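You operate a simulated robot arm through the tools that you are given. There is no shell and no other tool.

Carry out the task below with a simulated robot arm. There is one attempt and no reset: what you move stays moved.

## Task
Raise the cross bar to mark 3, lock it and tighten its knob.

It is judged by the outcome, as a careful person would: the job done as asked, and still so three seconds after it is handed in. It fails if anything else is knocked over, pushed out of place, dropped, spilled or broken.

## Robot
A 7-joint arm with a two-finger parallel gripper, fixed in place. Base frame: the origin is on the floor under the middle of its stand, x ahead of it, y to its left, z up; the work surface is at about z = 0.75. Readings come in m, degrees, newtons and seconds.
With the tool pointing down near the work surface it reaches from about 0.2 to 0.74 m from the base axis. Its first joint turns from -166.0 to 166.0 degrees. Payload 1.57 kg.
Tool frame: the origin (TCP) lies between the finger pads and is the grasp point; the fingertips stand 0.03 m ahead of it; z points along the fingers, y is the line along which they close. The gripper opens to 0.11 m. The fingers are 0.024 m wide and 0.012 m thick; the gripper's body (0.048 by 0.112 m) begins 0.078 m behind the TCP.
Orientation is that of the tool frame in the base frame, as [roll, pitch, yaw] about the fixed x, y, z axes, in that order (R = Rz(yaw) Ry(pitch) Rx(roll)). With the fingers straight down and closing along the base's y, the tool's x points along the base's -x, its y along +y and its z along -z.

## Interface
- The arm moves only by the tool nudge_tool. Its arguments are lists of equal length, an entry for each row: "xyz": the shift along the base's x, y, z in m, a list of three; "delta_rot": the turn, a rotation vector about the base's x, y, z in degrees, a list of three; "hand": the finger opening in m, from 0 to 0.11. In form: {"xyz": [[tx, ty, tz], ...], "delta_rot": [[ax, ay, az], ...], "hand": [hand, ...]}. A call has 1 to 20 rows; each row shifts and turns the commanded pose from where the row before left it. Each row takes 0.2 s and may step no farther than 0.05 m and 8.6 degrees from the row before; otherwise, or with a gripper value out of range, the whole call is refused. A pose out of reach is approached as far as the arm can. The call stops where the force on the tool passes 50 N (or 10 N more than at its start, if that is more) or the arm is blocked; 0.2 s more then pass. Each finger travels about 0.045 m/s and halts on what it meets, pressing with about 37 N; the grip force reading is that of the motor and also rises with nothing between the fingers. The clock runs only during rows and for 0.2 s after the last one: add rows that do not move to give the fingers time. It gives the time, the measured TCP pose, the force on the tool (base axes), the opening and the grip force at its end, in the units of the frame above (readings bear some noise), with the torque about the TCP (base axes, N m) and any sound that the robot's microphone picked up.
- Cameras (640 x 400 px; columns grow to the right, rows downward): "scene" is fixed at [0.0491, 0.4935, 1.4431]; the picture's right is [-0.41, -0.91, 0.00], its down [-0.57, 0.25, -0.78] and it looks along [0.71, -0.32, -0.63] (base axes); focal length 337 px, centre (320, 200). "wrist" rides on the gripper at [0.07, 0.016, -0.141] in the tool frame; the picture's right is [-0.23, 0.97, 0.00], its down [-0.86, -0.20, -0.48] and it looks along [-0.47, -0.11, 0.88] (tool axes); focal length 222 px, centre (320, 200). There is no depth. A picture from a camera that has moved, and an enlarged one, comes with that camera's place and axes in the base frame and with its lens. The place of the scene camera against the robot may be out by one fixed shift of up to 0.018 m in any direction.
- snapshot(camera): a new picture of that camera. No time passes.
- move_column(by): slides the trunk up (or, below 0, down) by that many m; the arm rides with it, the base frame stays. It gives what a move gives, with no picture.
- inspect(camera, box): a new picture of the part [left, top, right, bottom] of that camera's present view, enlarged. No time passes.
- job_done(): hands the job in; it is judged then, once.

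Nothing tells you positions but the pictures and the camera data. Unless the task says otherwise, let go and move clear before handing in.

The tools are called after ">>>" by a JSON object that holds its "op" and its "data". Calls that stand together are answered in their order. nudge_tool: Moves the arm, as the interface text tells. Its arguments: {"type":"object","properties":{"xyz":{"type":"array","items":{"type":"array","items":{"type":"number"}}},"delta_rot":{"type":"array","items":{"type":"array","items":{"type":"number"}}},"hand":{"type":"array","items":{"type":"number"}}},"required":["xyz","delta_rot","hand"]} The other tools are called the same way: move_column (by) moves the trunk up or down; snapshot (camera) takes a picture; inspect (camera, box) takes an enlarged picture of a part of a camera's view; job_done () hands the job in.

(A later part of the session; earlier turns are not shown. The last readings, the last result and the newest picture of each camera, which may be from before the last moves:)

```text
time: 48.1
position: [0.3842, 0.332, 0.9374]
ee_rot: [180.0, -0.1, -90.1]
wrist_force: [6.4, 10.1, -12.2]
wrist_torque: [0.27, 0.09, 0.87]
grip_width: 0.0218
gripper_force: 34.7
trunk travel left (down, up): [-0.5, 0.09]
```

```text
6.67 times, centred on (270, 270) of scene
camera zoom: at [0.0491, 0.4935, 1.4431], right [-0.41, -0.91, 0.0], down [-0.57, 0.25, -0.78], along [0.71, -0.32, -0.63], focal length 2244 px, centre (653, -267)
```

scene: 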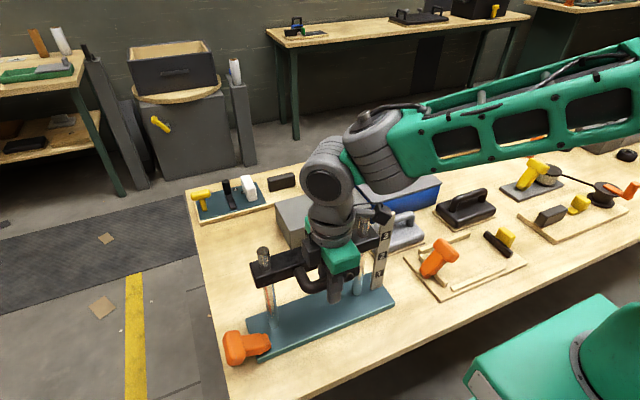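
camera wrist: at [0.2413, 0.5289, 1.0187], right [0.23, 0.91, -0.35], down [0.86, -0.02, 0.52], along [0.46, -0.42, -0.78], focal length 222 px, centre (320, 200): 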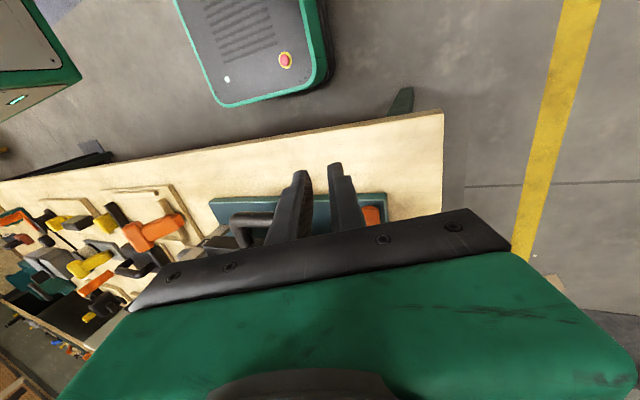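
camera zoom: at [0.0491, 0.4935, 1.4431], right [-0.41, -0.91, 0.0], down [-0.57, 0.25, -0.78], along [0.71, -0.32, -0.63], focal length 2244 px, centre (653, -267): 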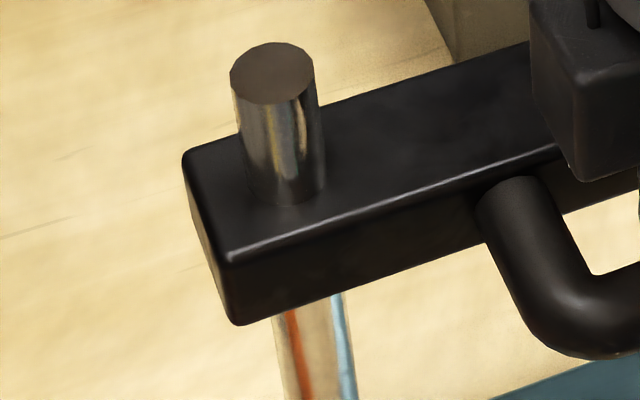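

By the calibrated scene view, the bar's centre is at z≈0.9425 against mark 3 at 0.9445, and the TCP rise was 0.1208 m, so it is on mark 3. I'll release the bow gently, rise clear, and check the bar stays put.

>>> {"op": "nudge_tool", "data": {"xyz": [[0, 0, 0], [0, 0, 0], [0, 0, 0], [0, 0, 0.02], [0, 0, 0.04], [0, 0, 0.045], [0, 0, 0.045], [0, 0, 0]], "delta_rot": [[0, 0, 0], [0, 0, 0], [0, 0, 0], [0, 0, 0], [0, 0, 0], [0, 0, 0], [0, 0, 0], [0, 0, 0]], "hand": [0.028, 0.037, 0.037, 0.037, 0.037, 0.037, 0.037, 0.037]}}

>>> {"op": "inspect", "data": {"camera": "scene", "box": [365, 205, 405, 255]}}

>>> {"op": "inspect", "data": {"camera": "scene", "box": [240, 240, 300, 300]}}

>>> {"op": "snapshot", "data": {"camera": "scene"}}

```text
time: 50.0
position: [0.3835, 0.3349, 1.0877]
ee_rot: [-179.9, -0.1, -90.0]
wrist_force: [-0.4, 0.0, 0.2]
wrist_torque: [0.03, 0.0, -0.02]
grip_width: 0.0372
gripper_force: 0.1
trunk travel left (down, up): [-0.5, 0.09]
```

```text
8.00 times, centred on (385, 230) of scene
camera zoom: at [0.0491, 0.4935, 1.4431], right [-0.41, -0.91, 0.0], down [-0.57, 0.25, -0.78], along [0.71, -0.32, -0.63], focal length 2693 px, centre (-200, -40)
```

zoom: 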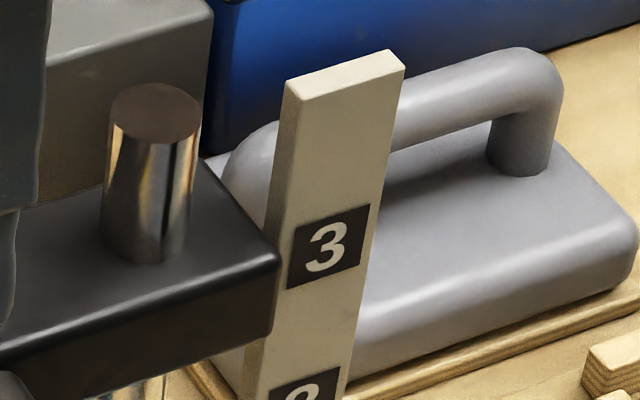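

```text
6.67 times, centred on (270, 270) of scene
camera zoom: at [0.0491, 0.4935, 1.4431], right [-0.41, -0.91, 0.0], down [-0.57, 0.25, -0.78], along [0.71, -0.32, -0.63], focal length 2244 px, centre (653, -267)
```

zoom: 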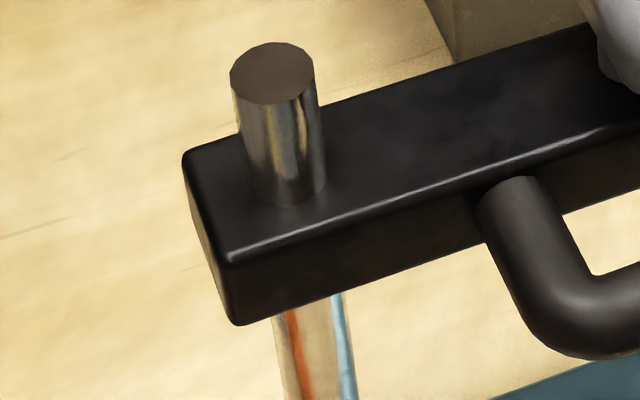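

```text
taken
```

scene: 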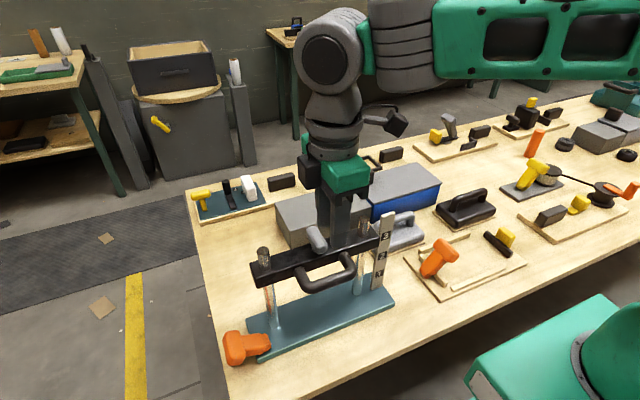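

The bar is exactly where I left it. Now I'll swing over to the orange lever, turning the wrist so the camera ends on the +y side, well above the posts.

>>> {"op": "nudge_tool", "data": {"xyz": [[-0.008, 0.008, 0], [-0.008, 0.008, 0], [-0.008, 0.008, 0], [-0.008, 0.008, 0], [-0.008, 0.008, 0], [-0.008, 0.008, 0], [-0.008, 0.008, 0], [0, 0.01, 0], [0, 0.01, 0], [0, 0.01, 0], [0, 0.01, 0], [0, 0.01, 0], [0, 0.01, 0], [0, 0.01, 0], [0.008, 0.01, 0], [0.008, 0.01, 0], [0.008, 0.01, 0], [0.008, 0.01, 0], [0.008, 0.01, 0], [0.008, 0.01, 0]], "delta_rot": [[0, 0, -8.2], [0, 0, -8.2], [0, 0, -8.2], [0, 0, -8.2], [0, 0, -8.2], [0, 0, -8.2], [0, 0, -8.2], [0, 0, -8.2], [0, 0, -8.2], [0, 0, -8.2], [0, 0, -8.2], [0, 0, -8.2], [0, 0, -8.2], [0, 0, -8.2], [0, 0, -8.2], [0, 0, -8.2], [0, 0, -8.2], [0, 0, -8.2], [0, 0, -8.2], [0, 0, -8.2]], "hand": [0.05, 0.06, 0.07, 0.08, 0.09, 0.09, 0.09, 0.09, 0.09, 0.09, 0.09, 0.09, 0.09, 0.09, 0.09, 0.09, 0.09, 0.09, 0.09, 0.09]}}

>>> {"op": "nudge_tool", "data": {"xyz": [[0.01, 0.01, 0], [0.01, 0.01, 0], [0, 0, 0]], "delta_rot": [[0, 0, -8.0], [0, 0, -8.0], [0, 0, 0]], "hand": [0.09, 0.09, 0.09]}}

>>> {"op": "snapshot", "data": {"camera": "wrist"}}

>>> {"op": "snapshot", "data": {"camera": "scene"}}

```text
time: 54.1
position: [0.3753, 0.5187, 1.089]
ee_rot: [-180.0, -0.1, 105.8]
wrist_force: [0.4, 0.4, 0.5]
wrist_torque: [0.0, 0.04, -0.05]
grip_width: 0.0901
gripper_force: 0.0
trunk travel left (down, up): [-0.5, 0.09]
```

```text
time: 55.0
position: [0.3954, 0.539, 1.0885]
ee_rot: [180.0, -0.1, 89.8]
wrist_force: [0.5, 0.1, 0.1]
wrist_torque: [-0.01, 0.0, -0.01]
grip_width: 0.09
gripper_force: 0.0
trunk travel left (down, up): [-0.5, 0.09]
```

```text
taken
camera wrist: at [0.4117, 0.6087, 1.2301], right [0.97, -0.23, 0.0], down [-0.2, -0.86, 0.48], along [-0.11, -0.46, -0.88], focal length 222 px, centre (320, 200)
```

wrist: 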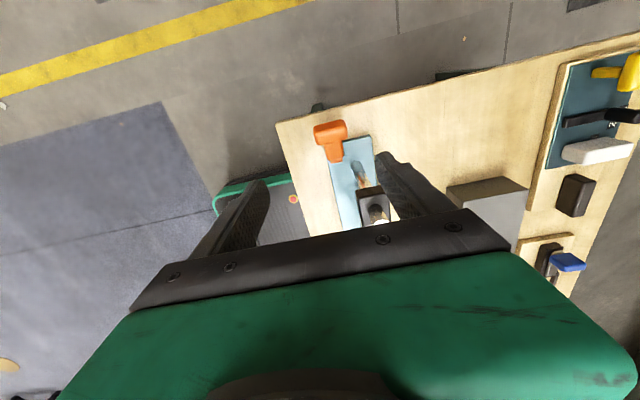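

```text
taken
```

scene: 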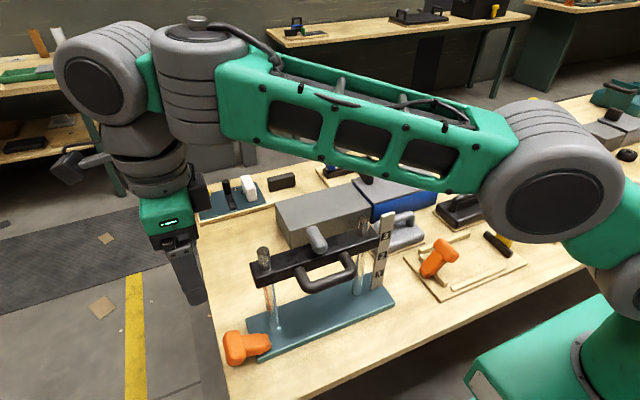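

>>> {"op": "inspect", "data": {"camera": "wrist", "box": [290, 100, 410, 240]}}

>>> {"op": "inspect", "data": {"camera": "scene", "box": [210, 300, 300, 380]}}

```text
2.86 times, centred on (350, 170) of wrist
camera zoom: at [0.4117, 0.6087, 1.2301], right [0.97, -0.23, 0.0], down [-0.2, -0.86, 0.48], along [-0.11, -0.46, -0.88], focal length 635 px, centre (234, 286)
```

zoom: 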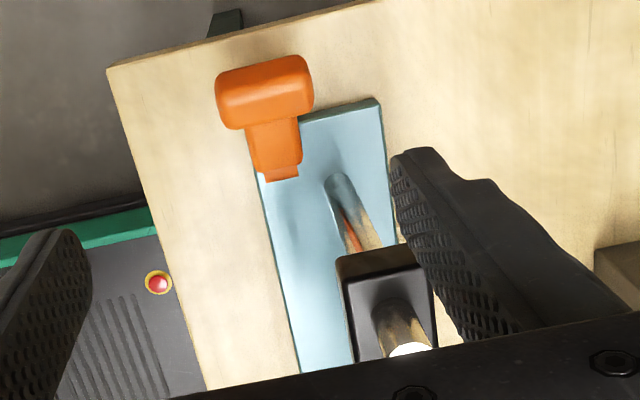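

```text
5.00 times, centred on (255, 340) of scene
camera zoom: at [0.0491, 0.4935, 1.4431], right [-0.41, -0.91, 0.0], down [-0.57, 0.25, -0.78], along [0.71, -0.32, -0.63], focal length 1683 px, centre (645, -500)
```

zoom: 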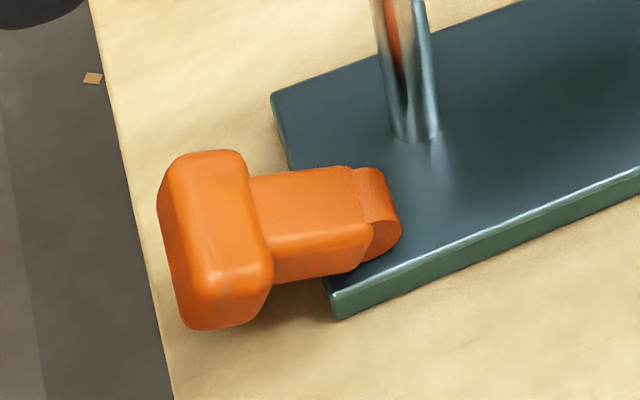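

The orange lever lies toward +y, its slab around (0.41, 0.52–0.53, 0.81). I'll descend partway with the fingers wide (closing along x over the slab's ends) and measure again closer up.

>>> {"op": "nudge_tool", "data": {"xyz": [[0.005, -0.005, -0.04], [0.005, -0.005, -0.04], [0, 0, -0.04], [0, 0, -0.03], [0, 0, 0]], "delta_rot": [[0, 0, 0], [0, 0, 0], [0, 0, 0], [0, 0, 0], [0, 0, 0]], "hand": [0.1, 0.1, 0.1, 0.1, 0.1]}}

>>> {"op": "inspect", "data": {"camera": "wrist", "box": [200, 60, 440, 240]}}

>>> {"op": "inspect", "data": {"camera": "scene", "box": [190, 230, 320, 380]}}

```text
time: 56.1
position: [0.4063, 0.5294, 0.9365]
ee_rot: [-180.0, -0.1, 89.8]
wrist_force: [0.8, 0.3, -0.9]
wrist_torque: [-0.02, -0.02, 0.0]
grip_width: 0.0999
gripper_force: 0.0
trunk travel left (down, up): [-0.5, 0.09]
```

```text
2.22 times, centred on (320, 150) of wrist
camera zoom: at [0.4229, 0.6005, 1.077], right [0.97, -0.23, 0.0], down [-0.2, -0.86, 0.48], along [-0.11, -0.46, -0.88], focal length 494 px, centre (320, 311)
```

zoom: 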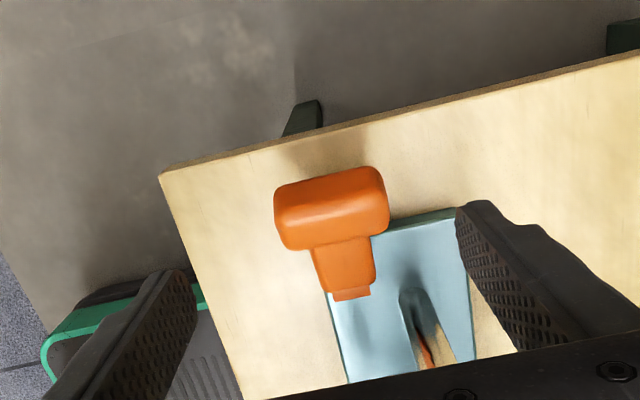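

```text
2.67 times, centred on (255, 305) of scene
camera zoom: at [0.0491, 0.4935, 1.4431], right [-0.41, -0.91, 0.0], down [-0.57, 0.25, -0.78], along [0.71, -0.32, -0.63], focal length 898 px, centre (493, -80)
```

zoom: 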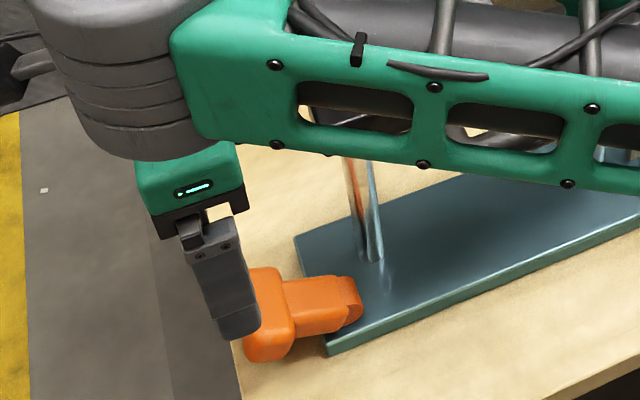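

The slab's centre is about (0.411, 0.522, 0.82), with the lever tilted about 60°. I'll lower the open fingers around the slab's two ends.

>>> {"op": "nudge_tool", "data": {"xyz": [[0.005, -0.003, -0.03], [0, -0.003, -0.03], [0, 0, -0.03], [0, 0, -0.024], [0, 0, 0]], "delta_rot": [[0, 0, 0], [0, 0, 0], [0, 0, 0], [0, 0, 0], [0, 0, 0]], "hand": [0.1, 0.1, 0.1, 0.1, 0.1]}}

>>> {"op": "inspect", "data": {"camera": "wrist", "box": [200, 60, 440, 240]}}

>>> {"op": "snapshot", "data": {"camera": "scene"}}

```text
time: 57.4
position: [0.4092, 0.5215, 0.8224]
ee_rot: [-179.8, -0.1, 90.0]
wrist_force: [-0.1, -0.4, -0.1]
wrist_torque: [0.03, -0.02, -0.02]
grip_width: 0.0999
gripper_force: 0.1
trunk travel left (down, up): [-0.5, 0.09]
```

```text
2.22 times, centred on (320, 150) of wrist
camera zoom: at [0.4255, 0.5924, 0.964], right [0.97, -0.23, 0.0], down [-0.2, -0.86, 0.48], along [-0.11, -0.46, -0.88], focal length 494 px, centre (320, 311)
```

zoom: 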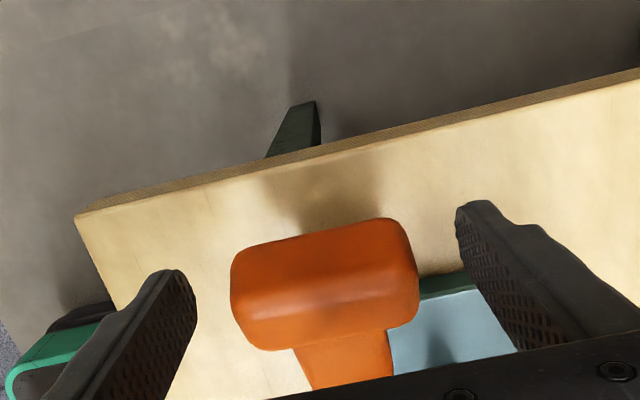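

```text
taken
```

scene: 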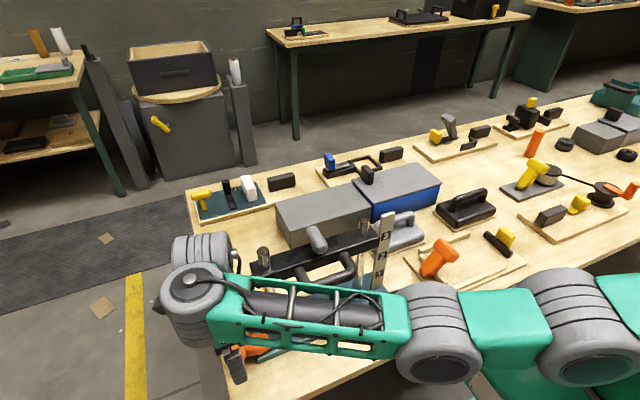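

The slab sits centred between the fingers and nothing is touching. I'll close on its ends.

>>> {"op": "nudge_tool", "data": {"xyz": [[0, 0, 0], [0, 0, 0], [0, 0, 0], [0, 0, 0], [0, 0, 0]], "delta_rot": [[0, 0, 0], [0, 0, 0], [0, 0, 0], [0, 0, 0], [0, 0, 0]], "hand": [0.085, 0.07, 0.06, 0.058, 0.058]}}

>>> {"op": "inspect", "data": {"camera": "wrist", "box": [200, 60, 440, 240]}}

```text
time: 58.5
position: [0.4089, 0.5225, 0.8223]
ee_rot: [-179.8, -0.1, 89.9]
wrist_force: [3.2, 1.0, 0.0]
wrist_torque: [-0.03, -0.05, 0.05]
grip_width: 0.061
gripper_force: 1.7
trunk travel left (down, up): [-0.5, 0.09]
```

```text
2.22 times, centred on (320, 150) of wrist
camera zoom: at [0.426, 0.5922, 0.9643], right [0.97, -0.23, 0.0], down [-0.2, -0.86, 0.48], along [-0.11, -0.46, -0.88], focal length 494 px, centre (320, 311)
```

zoom: 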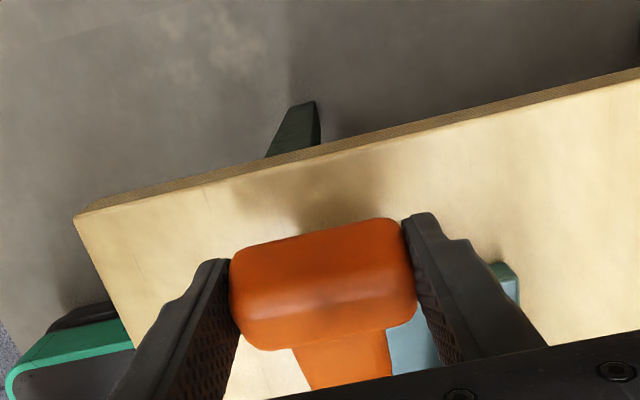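

Slab held at 61 mm. I'll lift it along the lever's arc, letting it pivot in the pads.

>>> {"op": "nudge_tool", "data": {"xyz": [[0, 0, 0], [0, -0.0037, 0.0055], [0, -0.0043, 0.0051], [0, -0.0047, 0.0046], [0, -0.0053, 0.0041], [0, 0, 0]], "delta_rot": [[0, 0, 0], [0, 0, 0], [0, 0, 0], [0, 0, 0], [0, 0, 0], [0, 0, 0]], "hand": [0.05, 0.045, 0.045, 0.045, 0.045, 0.045]}}

>>> {"op": "inspect", "data": {"camera": "wrist", "box": [200, 60, 440, 240]}}

>>> {"op": "snapshot", "data": {"camera": "scene"}}

```text
time: 60.0
position: [0.4101, 0.5087, 0.8398]
ee_rot: [-179.6, 0.3, 90.0]
wrist_force: [-25.5, 0.8, -25.4]
wrist_torque: [1.11, -0.11, 0.38]
grip_width: 0.0599
gripper_force: 44.9
out of reach, approached as far as the arm can: row 5
trunk travel left (down, up): [-0.5, 0.09]
```

```text
2.22 times, centred on (320, 150) of wrist
camera zoom: at [0.4278, 0.5816, 0.9798], right [0.97, -0.23, -0.01], down [-0.2, -0.85, 0.49], along [-0.12, -0.47, -0.87], focal length 494 px, centre (320, 311)
```

zoom: 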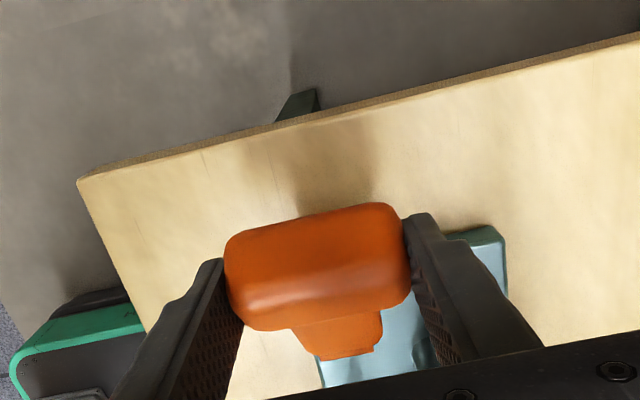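

```text
taken
```

scene: 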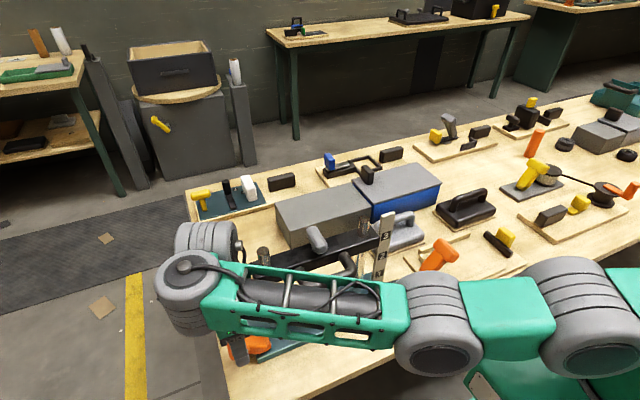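

The arm is near its limit in this folded posture with the trunk so high. I'll release the lever, rise clear, retreat in front of the fixture, and lower the trunk for a better posture.

>>> {"op": "nudge_tool", "data": {"xyz": [[0, 0, 0], [0, 0, 0], [0, 0, 0], [0, 0.003, 0.03], [0, 0.003, 0.04], [0, 0, 0.045], [0, 0, 0.045], [-0.02, -0.01, 0.04], [-0.03, -0.02, 0.03], [0, 0, 0]], "delta_rot": [[0, 0, 0], [0, 0, 0], [0, 0, 0], [0, 0, 0], [0, 0, 0], [0, 0, 0], [0, 0, 0], [0, 0, 0], [0, 0, 0], [0, 0, 0]], "hand": [0.08, 0.1, 0.1, 0.1, 0.1, 0.1, 0.1, 0.09, 0.07, 0.05]}}

>>> {"op": "snapshot", "data": {"camera": "scene"}}

>>> {"op": "snapshot", "data": {"camera": "wrist"}}

```text
time: 62.1
position: [0.3639, 0.4861, 1.0718]
ee_rot: [-179.9, -0.1, 89.8]
wrist_force: [-0.1, -0.4, -0.9]
wrist_torque: [0.0, -0.02, 0.01]
grip_width: 0.05
gripper_force: 0.0
trunk travel left (down, up): [-0.5, 0.09]
```

```text
taken
```

scene: 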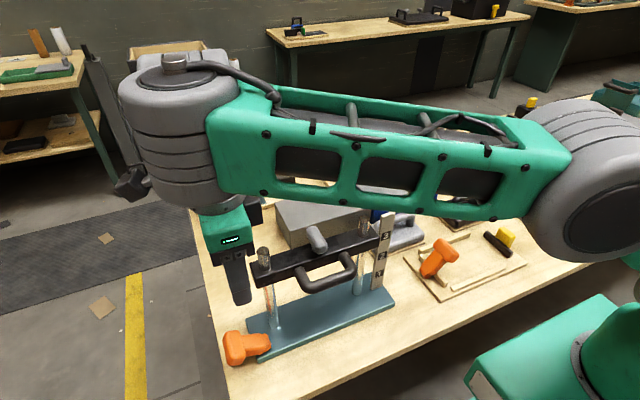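

```text
taken
camera wrist: at [0.38, 0.5569, 1.2133], right [0.97, -0.23, 0.0], down [-0.2, -0.86, 0.48], along [-0.11, -0.46, -0.88], focal length 222 px, centre (320, 200)
```

wrist: 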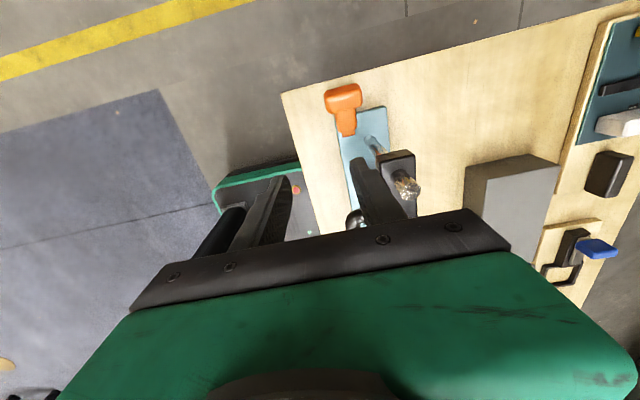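

>>> {"op": "nudge_tool", "data": {"xyz": [[-0.025, -0.02, 0.025], [-0.025, -0.025, 0.025], [-0.025, -0.03, 0.015], [-0.025, -0.03, 0], [0, 0, 0]], "delta_rot": [[0, 0, 0], [0, 0, 0], [0, 0, 0], [0, 0, 0], [0, 0, 0]], "hand": [0.05, 0.05, 0.05, 0.05, 0.05]}}

>>> {"op": "snapshot", "data": {"camera": "scene"}}

```text
time: 63.4
position: [0.2633, 0.3817, 1.135]
ee_rot: [-179.9, -0.1, 89.8]
wrist_force: [-0.3, -0.5, -0.6]
wrist_torque: [0.03, -0.02, -0.04]
grip_width: 0.0503
gripper_force: 0.0
trunk travel left (down, up): [-0.5, 0.09]
```

```text
taken
```

scene: 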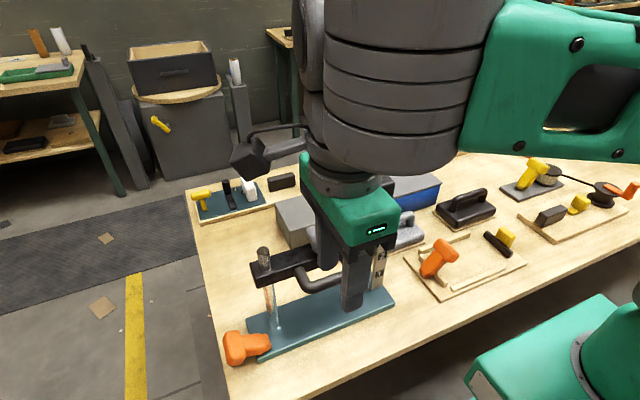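

The gripper hangs free in front of the fixture. I'll lower the trunk by 0.12 m and check.

>>> {"op": "move_column", "data": {"by": -0.12}}

>>> {"op": "snapshot", "data": {"camera": "scene"}}

```text
time: 64.8
position: [0.2633, 0.3815, 1.0141]
ee_rot: [-179.9, -0.1, 89.9]
wrist_force: [-1.3, -0.4, -0.3]
wrist_torque: [0.0, 0.05, 0.02]
grip_width: 0.0502
gripper_force: 0.1
trunk travel left (down, up): [-0.38, 0.21]
```

```text
taken
```

scene: 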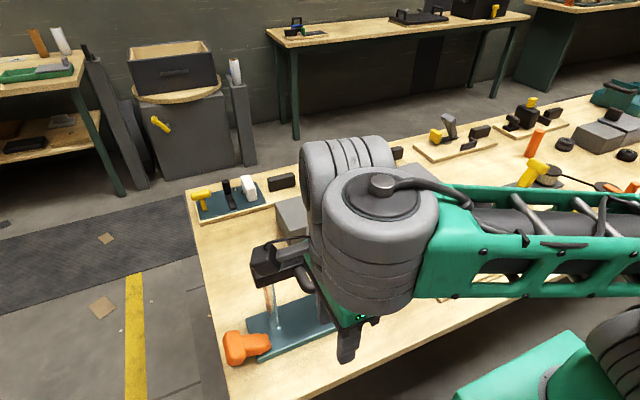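

>>> {"op": "nudge_tool", "data": {"xyz": [[0, 0, 0.045], [0, 0, 0.045], [0, 0, 0]], "delta_rot": [[0, 0, 0], [0, 0, 0], [0, 0, 0]], "hand": [0.05, 0.05, 0.05]}}

>>> {"op": "move_column", "data": {"by": -0.1}}

>>> {"op": "snapshot", "data": {"camera": "scene"}}

```text
time: 65.7
position: [0.2672, 0.3856, 1.0927]
ee_rot: [-179.4, -0.4, 89.9]
wrist_force: [0.1, -1.1, 0.3]
wrist_torque: [0.06, 0.01, 0.01]
grip_width: 0.0501
gripper_force: 0.1
out of reach, approached as far as the arm can: row 2
trunk travel left (down, up): [-0.38, 0.21]
```

```text
time: 67.0
position: [0.2671, 0.3867, 0.9925]
ee_rot: [-179.5, -0.5, 89.9]
wrist_force: [-0.9, -0.5, -0.8]
wrist_torque: [-0.02, -0.04, 0.01]
grip_width: 0.05
gripper_force: 0.1
trunk travel left (down, up): [-0.28, 0.31]
```

```text
taken
```

scene: 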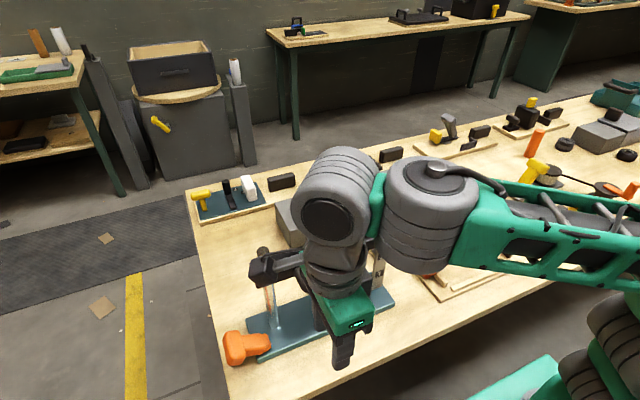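

Trunk is 0.22 m lower and nothing is touched. I'll approach the lever again from the front-left side.

>>> {"op": "nudge_tool", "data": {"xyz": [[0.02, 0.035, 0.0], [0.025, 0.035, 0.0], [0.03, 0.035, 0], [0.035, 0.02, 0], [0.033, 0.012, 0], [0, 0, 0]], "delta_rot": [[0, 0, 0], [0, 0, 0], [0, 0, 0], [0, 0, 0], [0, 0, 0], [0, 0, 0]], "hand": [0.07, 0.08, 0.1, 0.1, 0.1, 0.1]}}

>>> {"op": "snapshot", "data": {"camera": "scene"}}

>>> {"op": "inspect", "data": {"camera": "wrist", "box": [200, 60, 440, 240]}}

```text
time: 68.4
position: [0.3847, 0.4946, 0.974]
ee_rot: [-179.4, -0.4, 89.9]
wrist_force: [-0.2, -0.4, 0.0]
wrist_torque: [0.0, 0.03, 0.0]
grip_width: 0.0999
gripper_force: 0.0
out of reach, approached as far as the arm can: row 4, 5
trunk travel left (down, up): [-0.28, 0.31]
```

```text
taken
```

scene: 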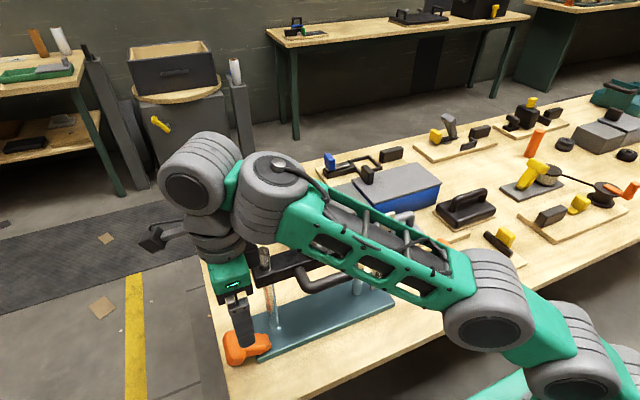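

```text
2.22 times, centred on (320, 150) of wrist
camera zoom: at [0.4033, 0.5647, 1.1162], right [0.97, -0.23, -0.01], down [-0.2, -0.86, 0.47], along [-0.12, -0.46, -0.88], focal length 494 px, centre (320, 311)
```

zoom: 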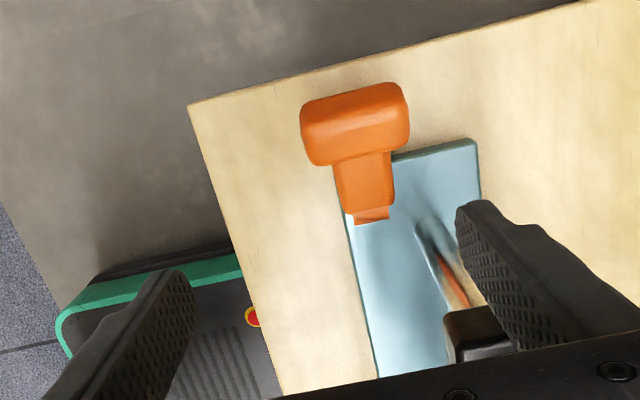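

The posture is now better for low work but limited up high. I'll go down first, then out over the slab.

>>> {"op": "nudge_tool", "data": {"xyz": [[0, 0.005, -0.03], [0, 0.005, -0.03], [0.01, 0.01, -0.01], [0.014, 0.008, 0], [0, 0, 0]], "delta_rot": [[0, 0, 0], [-0.6, 0.4, 0], [0, 0, 0], [0, 0, 0], [0, 0, 0]], "hand": [0.1, 0.1, 0.1, 0.1, 0.1]}}

>>> {"op": "inspect", "data": {"camera": "wrist", "box": [200, 60, 440, 240]}}

>>> {"op": "snapshot", "data": {"camera": "scene"}}

```text
time: 69.6
position: [0.4091, 0.5209, 0.9044]
ee_rot: [-178.9, 0.2, 89.9]
wrist_force: [-0.3, -0.6, 0.0]
wrist_torque: [-0.02, 0.02, -0.02]
grip_width: 0.1001
gripper_force: 0.0
trunk travel left (down, up): [-0.28, 0.31]
```

```text
2.22 times, centred on (320, 150) of wrist
camera zoom: at [0.428, 0.5924, 1.0455], right [0.97, -0.23, -0.02], down [-0.19, -0.85, 0.48], along [-0.12, -0.47, -0.87], focal length 494 px, centre (320, 311)
```

zoom: 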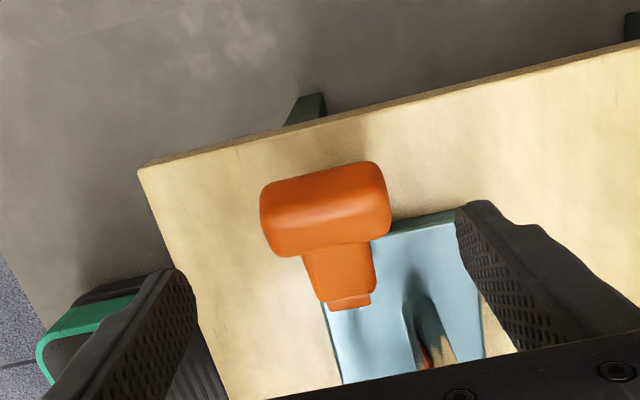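

```text
taken
```

scene: 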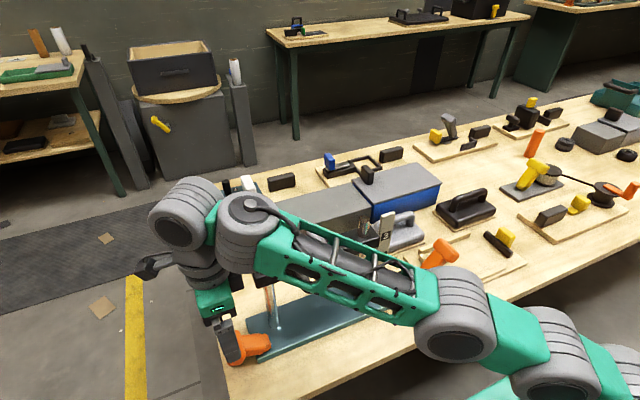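

Aligned above the slab with good reach now. I'll descend around the slab's ends again and close lightly.

>>> {"op": "nudge_tool", "data": {"xyz": [[0.001, 0.001, -0.03], [0, 0, -0.03], [0, 0, -0.022], [0, 0, 0], [0, 0, 0], [0, 0, 0], [0, 0, 0], [0, 0, 0]], "delta_rot": [[0, 0, 0], [0, 0, 0], [0, 0, 0], [0, 0, 0], [0, 0, 0], [0, 0, 0], [0, 0, 0], [0, 0, 0]], "hand": [0.1, 0.1, 0.1, 0.1, 0.085, 0.07, 0.058, 0.056]}}

>>> {"op": "inspect", "data": {"camera": "wrist", "box": [200, 60, 440, 240]}}

>>> {"op": "snapshot", "data": {"camera": "scene"}}

```text
time: 71.4
position: [0.4099, 0.5225, 0.8235]
ee_rot: [-179.0, 0.2, 90.0]
wrist_force: [-3.7, -1.3, -0.4]
wrist_torque: [-0.01, -0.05, 0.04]
grip_width: 0.0602
gripper_force: 19.8
trunk travel left (down, up): [-0.28, 0.31]
```

```text
2.22 times, centred on (320, 150) of wrist
camera zoom: at [0.4289, 0.5939, 0.965], right [0.97, -0.23, -0.02], down [-0.19, -0.85, 0.48], along [-0.12, -0.47, -0.87], focal length 494 px, centre (320, 311)
```

zoom: 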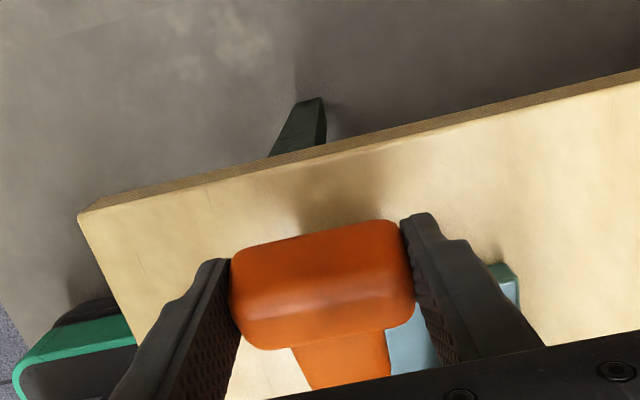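

```text
taken
```

scene: 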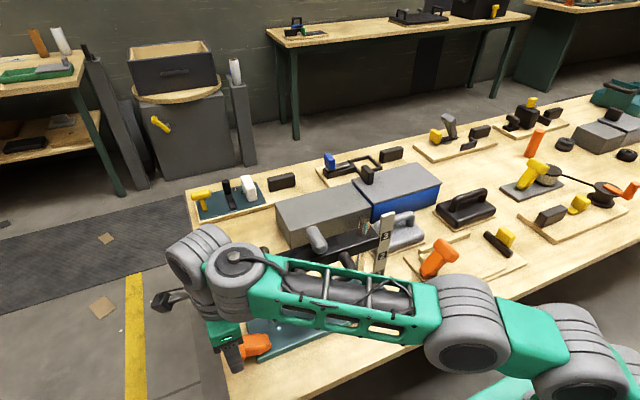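

Held with about 20 N. Now lifting along the arc, gradually leaning the tool's top toward +y so the gripper stays clear of the raised bar's end.

>>> {"op": "nudge_tool", "data": {"xyz": [[0, -0.0037, 0.0055], [0, -0.0043, 0.0051], [0, -0.0047, 0.0046], [0, 0, 0]], "delta_rot": [[0, 0, 0], [-1, 0, 0], [-1.5, 0, 0], [0, 0, 0]], "hand": [0.056, 0.056, 0.056, 0.056]}}

>>> {"op": "inspect", "data": {"camera": "wrist", "box": [200, 60, 440, 240]}}

>>> {"op": "inspect", "data": {"camera": "scene", "box": [190, 210, 400, 390]}}

```text
time: 72.4
position: [0.41, 0.5161, 0.8334]
ee_rot: [-178.7, 1.9, 89.9]
wrist_force: [-24.7, -0.6, -24.0]
wrist_torque: [1.0, -0.36, 0.54]
grip_width: 0.0599
gripper_force: 45.6
out of reach, approached as far as the arm can: row 3
trunk travel left (down, up): [-0.28, 0.31]
```

```text
2.22 times, centred on (320, 150) of wrist
camera zoom: at [0.4301, 0.5919, 0.971], right [0.97, -0.23, -0.02], down [-0.19, -0.84, 0.51], along [-0.13, -0.5, -0.86], focal length 494 px, centre (320, 311)
```

zoom: 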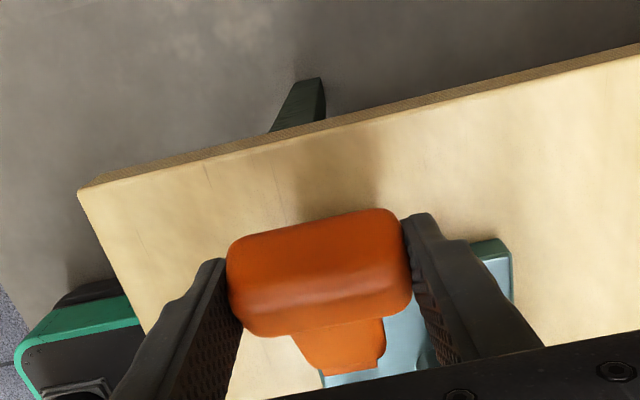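

```text
2.22 times, centred on (295, 300) of scene
camera zoom: at [0.0491, 0.4935, 1.4431], right [-0.41, -0.91, 0.0], down [-0.57, 0.25, -0.78], along [0.71, -0.32, -0.63], focal length 748 px, centre (376, -22)
```

zoom: 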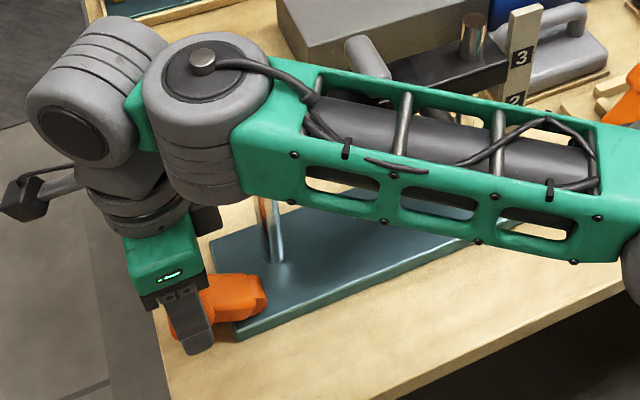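

The failures match a wrist-roll limit at this yaw, since both stopped at the same azimuth with different trunk heights. The opposite yaw (−90°) has ample margin, so I'll release, back away to open space in front-left, and turn the wrist the other way.

>>> {"op": "nudge_tool", "data": {"xyz": [[0, 0, 0], [0, 0, 0], [0, 0.002, 0.02], [0, 0.002, 0.035], [-0.01, 0.002, 0.035], [-0.03, 0, 0.02], [-0.035, -0.005, 0.01], [0, 0, 0]], "delta_rot": [[0, 0, 0], [0, 0, 0], [0, 0, 0], [0, 0, 0], [0, 0, 0], [0, 0, 0], [0, 0, 0], [0, 0, 0]], "hand": [0.08, 0.1, 0.1, 0.1, 0.1, 0.1, 0.1, 0.1]}}

>>> {"op": "snapshot", "data": {"camera": "scene"}}

>>> {"op": "snapshot", "data": {"camera": "wrist"}}

```text
time: 74.2
position: [0.3328, 0.5068, 0.945]
ee_rot: [-179.1, 2.5, 89.9]
wrist_force: [-0.3, -0.2, 0.4]
wrist_torque: [-0.01, 0.01, 0.01]
grip_width: 0.0999
gripper_force: 0.0
out of reach, approached as far as the arm can: row 4, 5
trunk travel left (down, up): [-0.28, 0.31]
```

```text
taken
```

scene: 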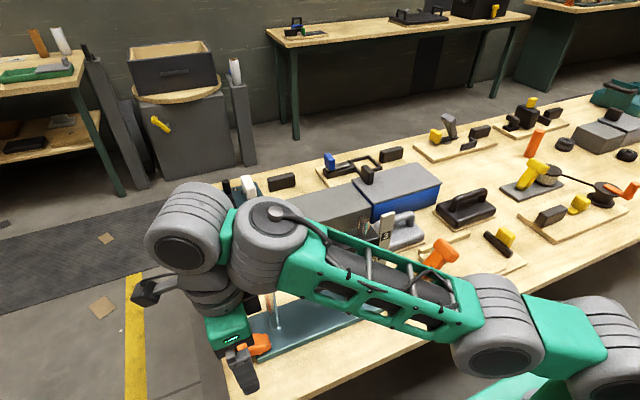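

```text
taken
camera wrist: at [0.351, 0.5842, 1.0833], right [0.97, -0.23, 0.0], down [-0.19, -0.83, 0.52], along [-0.12, -0.51, -0.85], focal length 222 px, centre (320, 200)
```

wrist: 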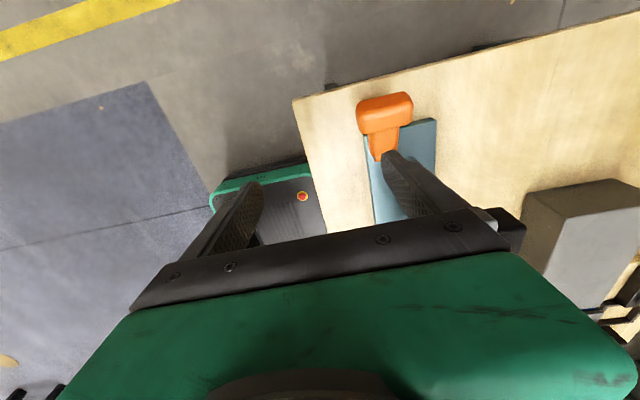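

Clear of everything. I'll straighten the small residual tilt and turn the wrist 180° here.

>>> {"op": "nudge_tool", "data": {"xyz": [[0, 0, 0], [0, 0, 0], [0, 0, 0], [0, 0, 0], [0, 0, 0], [0, 0, 0], [0, 0, 0], [0, 0, 0], [0, 0, 0], [0, 0, 0], [0, 0, 0], [0, 0, 0]], "delta_rot": [[2.5, -0.9, 0], [0, 0, 8.5], [0, 0, 8.5], [0, 0, 8.5], [0, 0, 8.5], [0, 0, 8.5], [0, 0, 8.5], [0, 0, 8.5], [0, 0, 8.5], [0, 0, 8.5], [0, 0, 8.5], [0, 0, 5]], "hand": [0.1, 0.1, 0.1, 0.1, 0.1, 0.1, 0.1, 0.1, 0.1, 0.1, 0.1, 0.1]}}

>>> {"op": "nudge_tool", "data": {"xyz": [[0, 0, 0], [0, 0, 0], [0, 0, 0], [0, 0, 0], [0, 0, 0], [0, 0, 0], [0, 0, 0], [0, 0, 0], [0, 0, 0], [0, 0, 0], [0, 0, 0]], "delta_rot": [[0, 0, 8.5], [0, 0, 8.5], [0, 0, 8.5], [0, 0, 8.5], [0, 0, 8.5], [0, 0, 8.5], [0, 0, 8.5], [0, 0, 8.5], [0, 0, 8.5], [0, 0, 8.5], [0, 0, 5]], "hand": [0.1, 0.1, 0.1, 0.1, 0.1, 0.1, 0.1, 0.1, 0.1, 0.1, 0.1]}}

>>> {"op": "snapshot", "data": {"camera": "scene"}}

>>> {"op": "snapshot", "data": {"camera": "wrist"}}

```text
time: 76.8
position: [0.33, 0.5045, 0.9434]
ee_rot: [-180.0, 0.2, 180.0]
wrist_force: [0.0, 0.6, 0.0]
wrist_torque: [0.0, 0.02, -0.01]
grip_width: 0.1001
gripper_force: 0.0
trunk travel left (down, up): [-0.28, 0.31]
```

```text
time: 79.2
position: [0.3299, 0.5059, 0.942]
ee_rot: [180.0, 0.2, -90.1]
wrist_force: [-0.6, -0.7, 0.2]
wrist_torque: [-0.05, -0.03, -0.01]
grip_width: 0.0998
gripper_force: 0.0
trunk travel left (down, up): [-0.28, 0.31]
```

```text
taken
```

scene: 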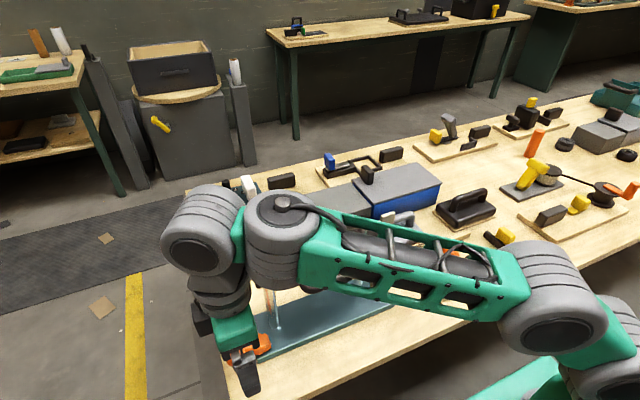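

```text
taken
camera wrist: at [0.3141, 0.4366, 1.0835], right [-0.97, 0.23, 0.0], down [0.2, 0.85, 0.48], along [0.11, 0.47, -0.88], focal length 222 px, centre (320, 200)
```

wrist: 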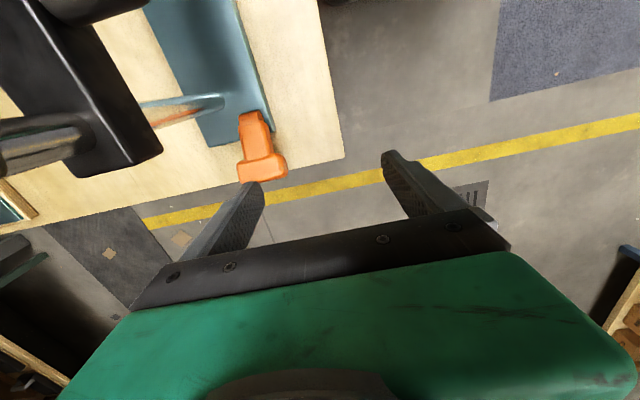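

>>> {"op": "inspect", "data": {"camera": "wrist", "box": [190, 80, 330, 210]}}

>>> {"op": "inspect", "data": {"camera": "wrist", "box": [0, 0, 180, 200]}}

```text
3.08 times, centred on (260, 145) of wrist
camera zoom: at [0.3141, 0.4366, 1.0835], right [-0.97, 0.23, 0.0], down [0.2, 0.85, 0.48], along [0.11, 0.47, -0.88], focal length 684 px, centre (505, 369)
```

zoom: 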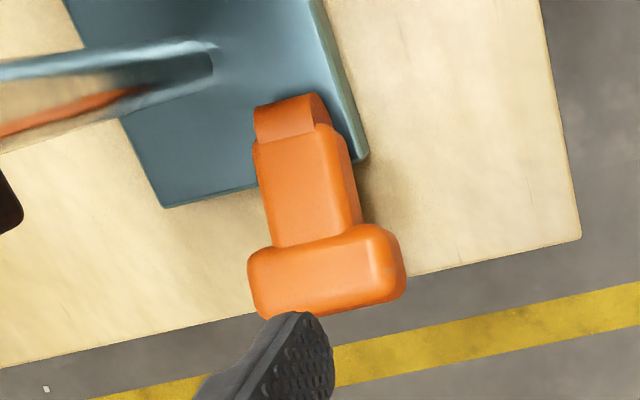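

```text
2.00 times, centred on (90, 100) of wrist
camera zoom: at [0.3141, 0.4366, 1.0835], right [-0.97, 0.23, 0.0], down [0.2, 0.85, 0.48], along [0.11, 0.47, -0.88], focal length 444 px, centre (780, 400)
```

zoom: 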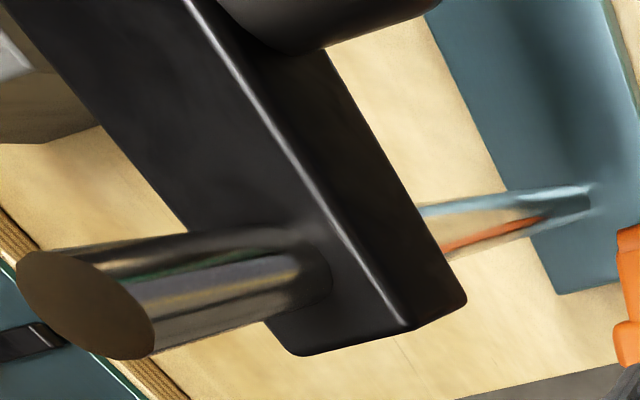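

The slab's centre reads about (0.4095, 0.521, 0.80). I'll approach over it at this yaw, with the camera passing in front of the bar's end, and descend around the slab's ends.

>>> {"op": "nudge_tool", "data": {"xyz": [[0.03, 0.008, -0.01], [0.03, 0.008, -0.01], [0.0195, 0.001, -0.02], [0, 0, 0]], "delta_rot": [[0, 0, 0], [0, 0, 0], [0, 0, 0], [0, 0, 0]], "hand": [0.09, 0.085, 0.085, 0.085]}}

>>> {"op": "inspect", "data": {"camera": "wrist", "box": [200, 60, 440, 240]}}

>>> {"op": "snapshot", "data": {"camera": "scene"}}

```text
time: 80.2
position: [0.4115, 0.5231, 0.9008]
ee_rot: [-180.0, 0.1, -90.2]
wrist_force: [-0.2, -0.1, 0.5]
wrist_torque: [0.01, 0.02, -0.03]
grip_width: 0.0848
gripper_force: 0.0
trunk travel left (down, up): [-0.28, 0.31]
```

```text
2.22 times, centred on (320, 150) of wrist
camera zoom: at [0.3944, 0.4537, 1.042], right [-0.97, 0.23, 0.0], down [0.2, 0.85, 0.48], along [0.11, 0.47, -0.88], focal length 494 px, centre (320, 311)
```

zoom: 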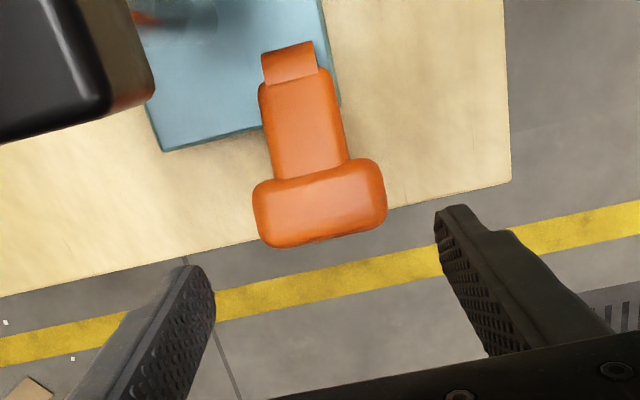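

```text
taken
```

scene: 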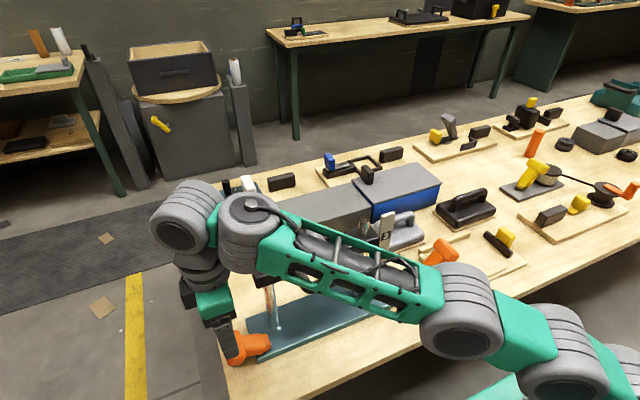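

The slab's upper face centre triangulates to (0.4094, 0.518, 0.8126). Descending and closing lightly.

>>> {"op": "nudge_tool", "data": {"xyz": [[-0.002, -0.001, -0.03], [0, 0, -0.03], [0, 0, -0.03], [0, 0, 0], [0, 0, 0], [0, 0, 0], [0, 0, 0]], "delta_rot": [[0, 0, 0], [0, 0, 0], [0, 0, 0], [0, 0, 0], [0, 0, 0], [0, 0, 0], [0, 0, 0]], "hand": [0.085, 0.085, 0.085, 0.085, 0.07, 0.0585, 0.0575]}}

>>> {"op": "inspect", "data": {"camera": "wrist", "box": [200, 60, 440, 240]}}

>>> {"op": "snapshot", "data": {"camera": "scene"}}

```text
time: 81.8
position: [0.408, 0.5218, 0.8119]
ee_rot: [180.0, 0.1, -90.2]
wrist_force: [6.6, 2.8, -0.1]
wrist_torque: [0.04, 0.01, 0.14]
grip_width: 0.0633
gripper_force: 3.6
trunk travel left (down, up): [-0.28, 0.31]
```

```text
2.22 times, centred on (320, 150) of wrist
camera zoom: at [0.3917, 0.4524, 0.9533], right [-0.97, 0.23, 0.0], down [0.2, 0.85, 0.48], along [0.11, 0.47, -0.88], focal length 494 px, centre (320, 311)
```

zoom: 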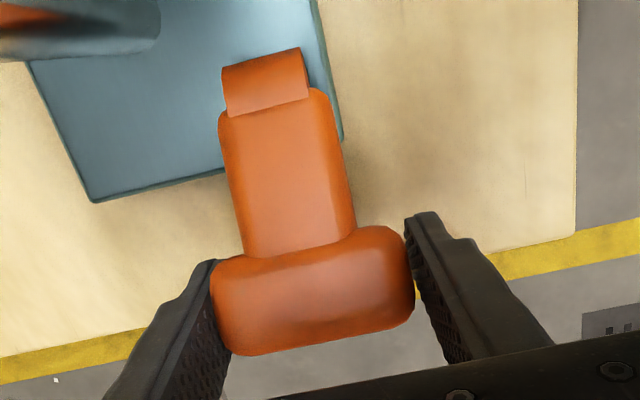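

```text
taken
```

scene: 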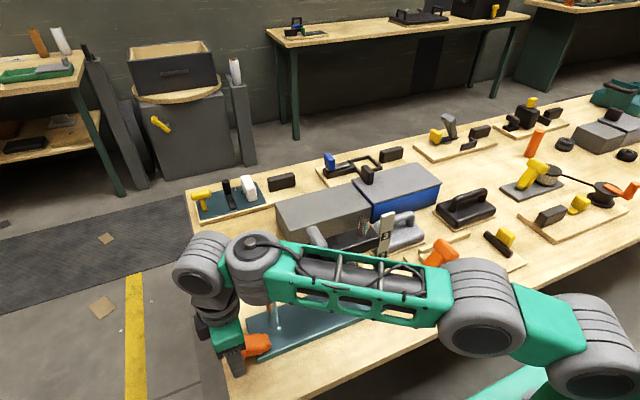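

>>> {"op": "nudge_tool", "data": {"xyz": [[0.001, 0, 0], [0, 0, 0], [0, -0.003, 0.0072], [0, -0.004, 0.0067], [0, 0, 0]], "delta_rot": [[0, 0, 0], [0, 0, 0], [0, 0, 0], [0, 0, 0], [0, 0, 0]], "hand": [0.0565, 0.056, 0.056, 0.056, 0.056]}}

>>> {"op": "inspect", "data": {"camera": "wrist", "box": [200, 60, 440, 240]}}

```text
time: 83.0
position: [0.4088, 0.5145, 0.8256]
ee_rot: [-179.9, 0.0, -90.1]
wrist_force: [6.2, -0.2, -3.2]
wrist_torque: [0.03, 0.01, 0.0]
grip_width: 0.0618
gripper_force: 3.0
trunk travel left (down, up): [-0.28, 0.31]
```

```text
2.22 times, centred on (320, 150) of wrist
camera zoom: at [0.3928, 0.4455, 0.9673], right [-0.97, 0.23, 0.0], down [0.2, 0.85, 0.48], along [0.11, 0.47, -0.88], focal length 494 px, centre (320, 311)
```

zoom: 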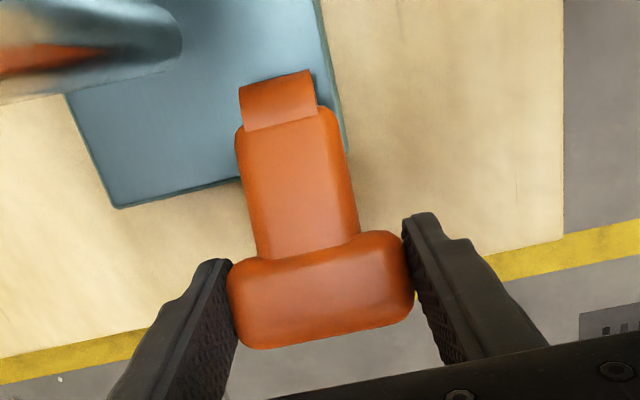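

The grip was too light and slid up the slab. I'll go back down and hold more firmly.

>>> {"op": "nudge_tool", "data": {"xyz": [[0.001, 0.004, -0.0067], [0, 0.004, -0.0085], [0, 0, 0], [0, 0, 0], [0, 0, 0]], "delta_rot": [[0, 0, 0], [0, 0, 0], [0, 0, 0], [0, 0, 0], [0, 0, 0]], "hand": [0.066, 0.066, 0.056, 0.052, 0.052]}}

>>> {"op": "inspect", "data": {"camera": "wrist", "box": [200, 60, 440, 240]}}

```text
time: 84.2
position: [0.4094, 0.5208, 0.8111]
ee_rot: [180.0, 0.2, -90.2]
wrist_force: [0.3, -2.7, 0.5]
wrist_torque: [-0.09, 0.17, 0.14]
grip_width: 0.0597
gripper_force: 37.5
trunk travel left (down, up): [-0.28, 0.31]
```

```text
2.22 times, centred on (320, 150) of wrist
camera zoom: at [0.3936, 0.4523, 0.9522], right [-0.97, 0.23, 0.0], down [0.2, 0.85, 0.48], along [0.11, 0.47, -0.88], focal length 494 px, centre (320, 311)
```

zoom: 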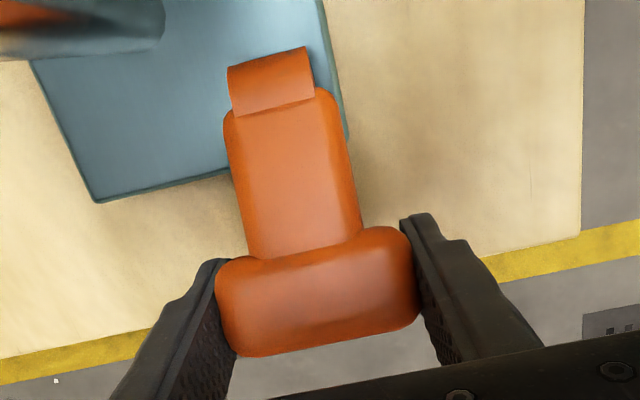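

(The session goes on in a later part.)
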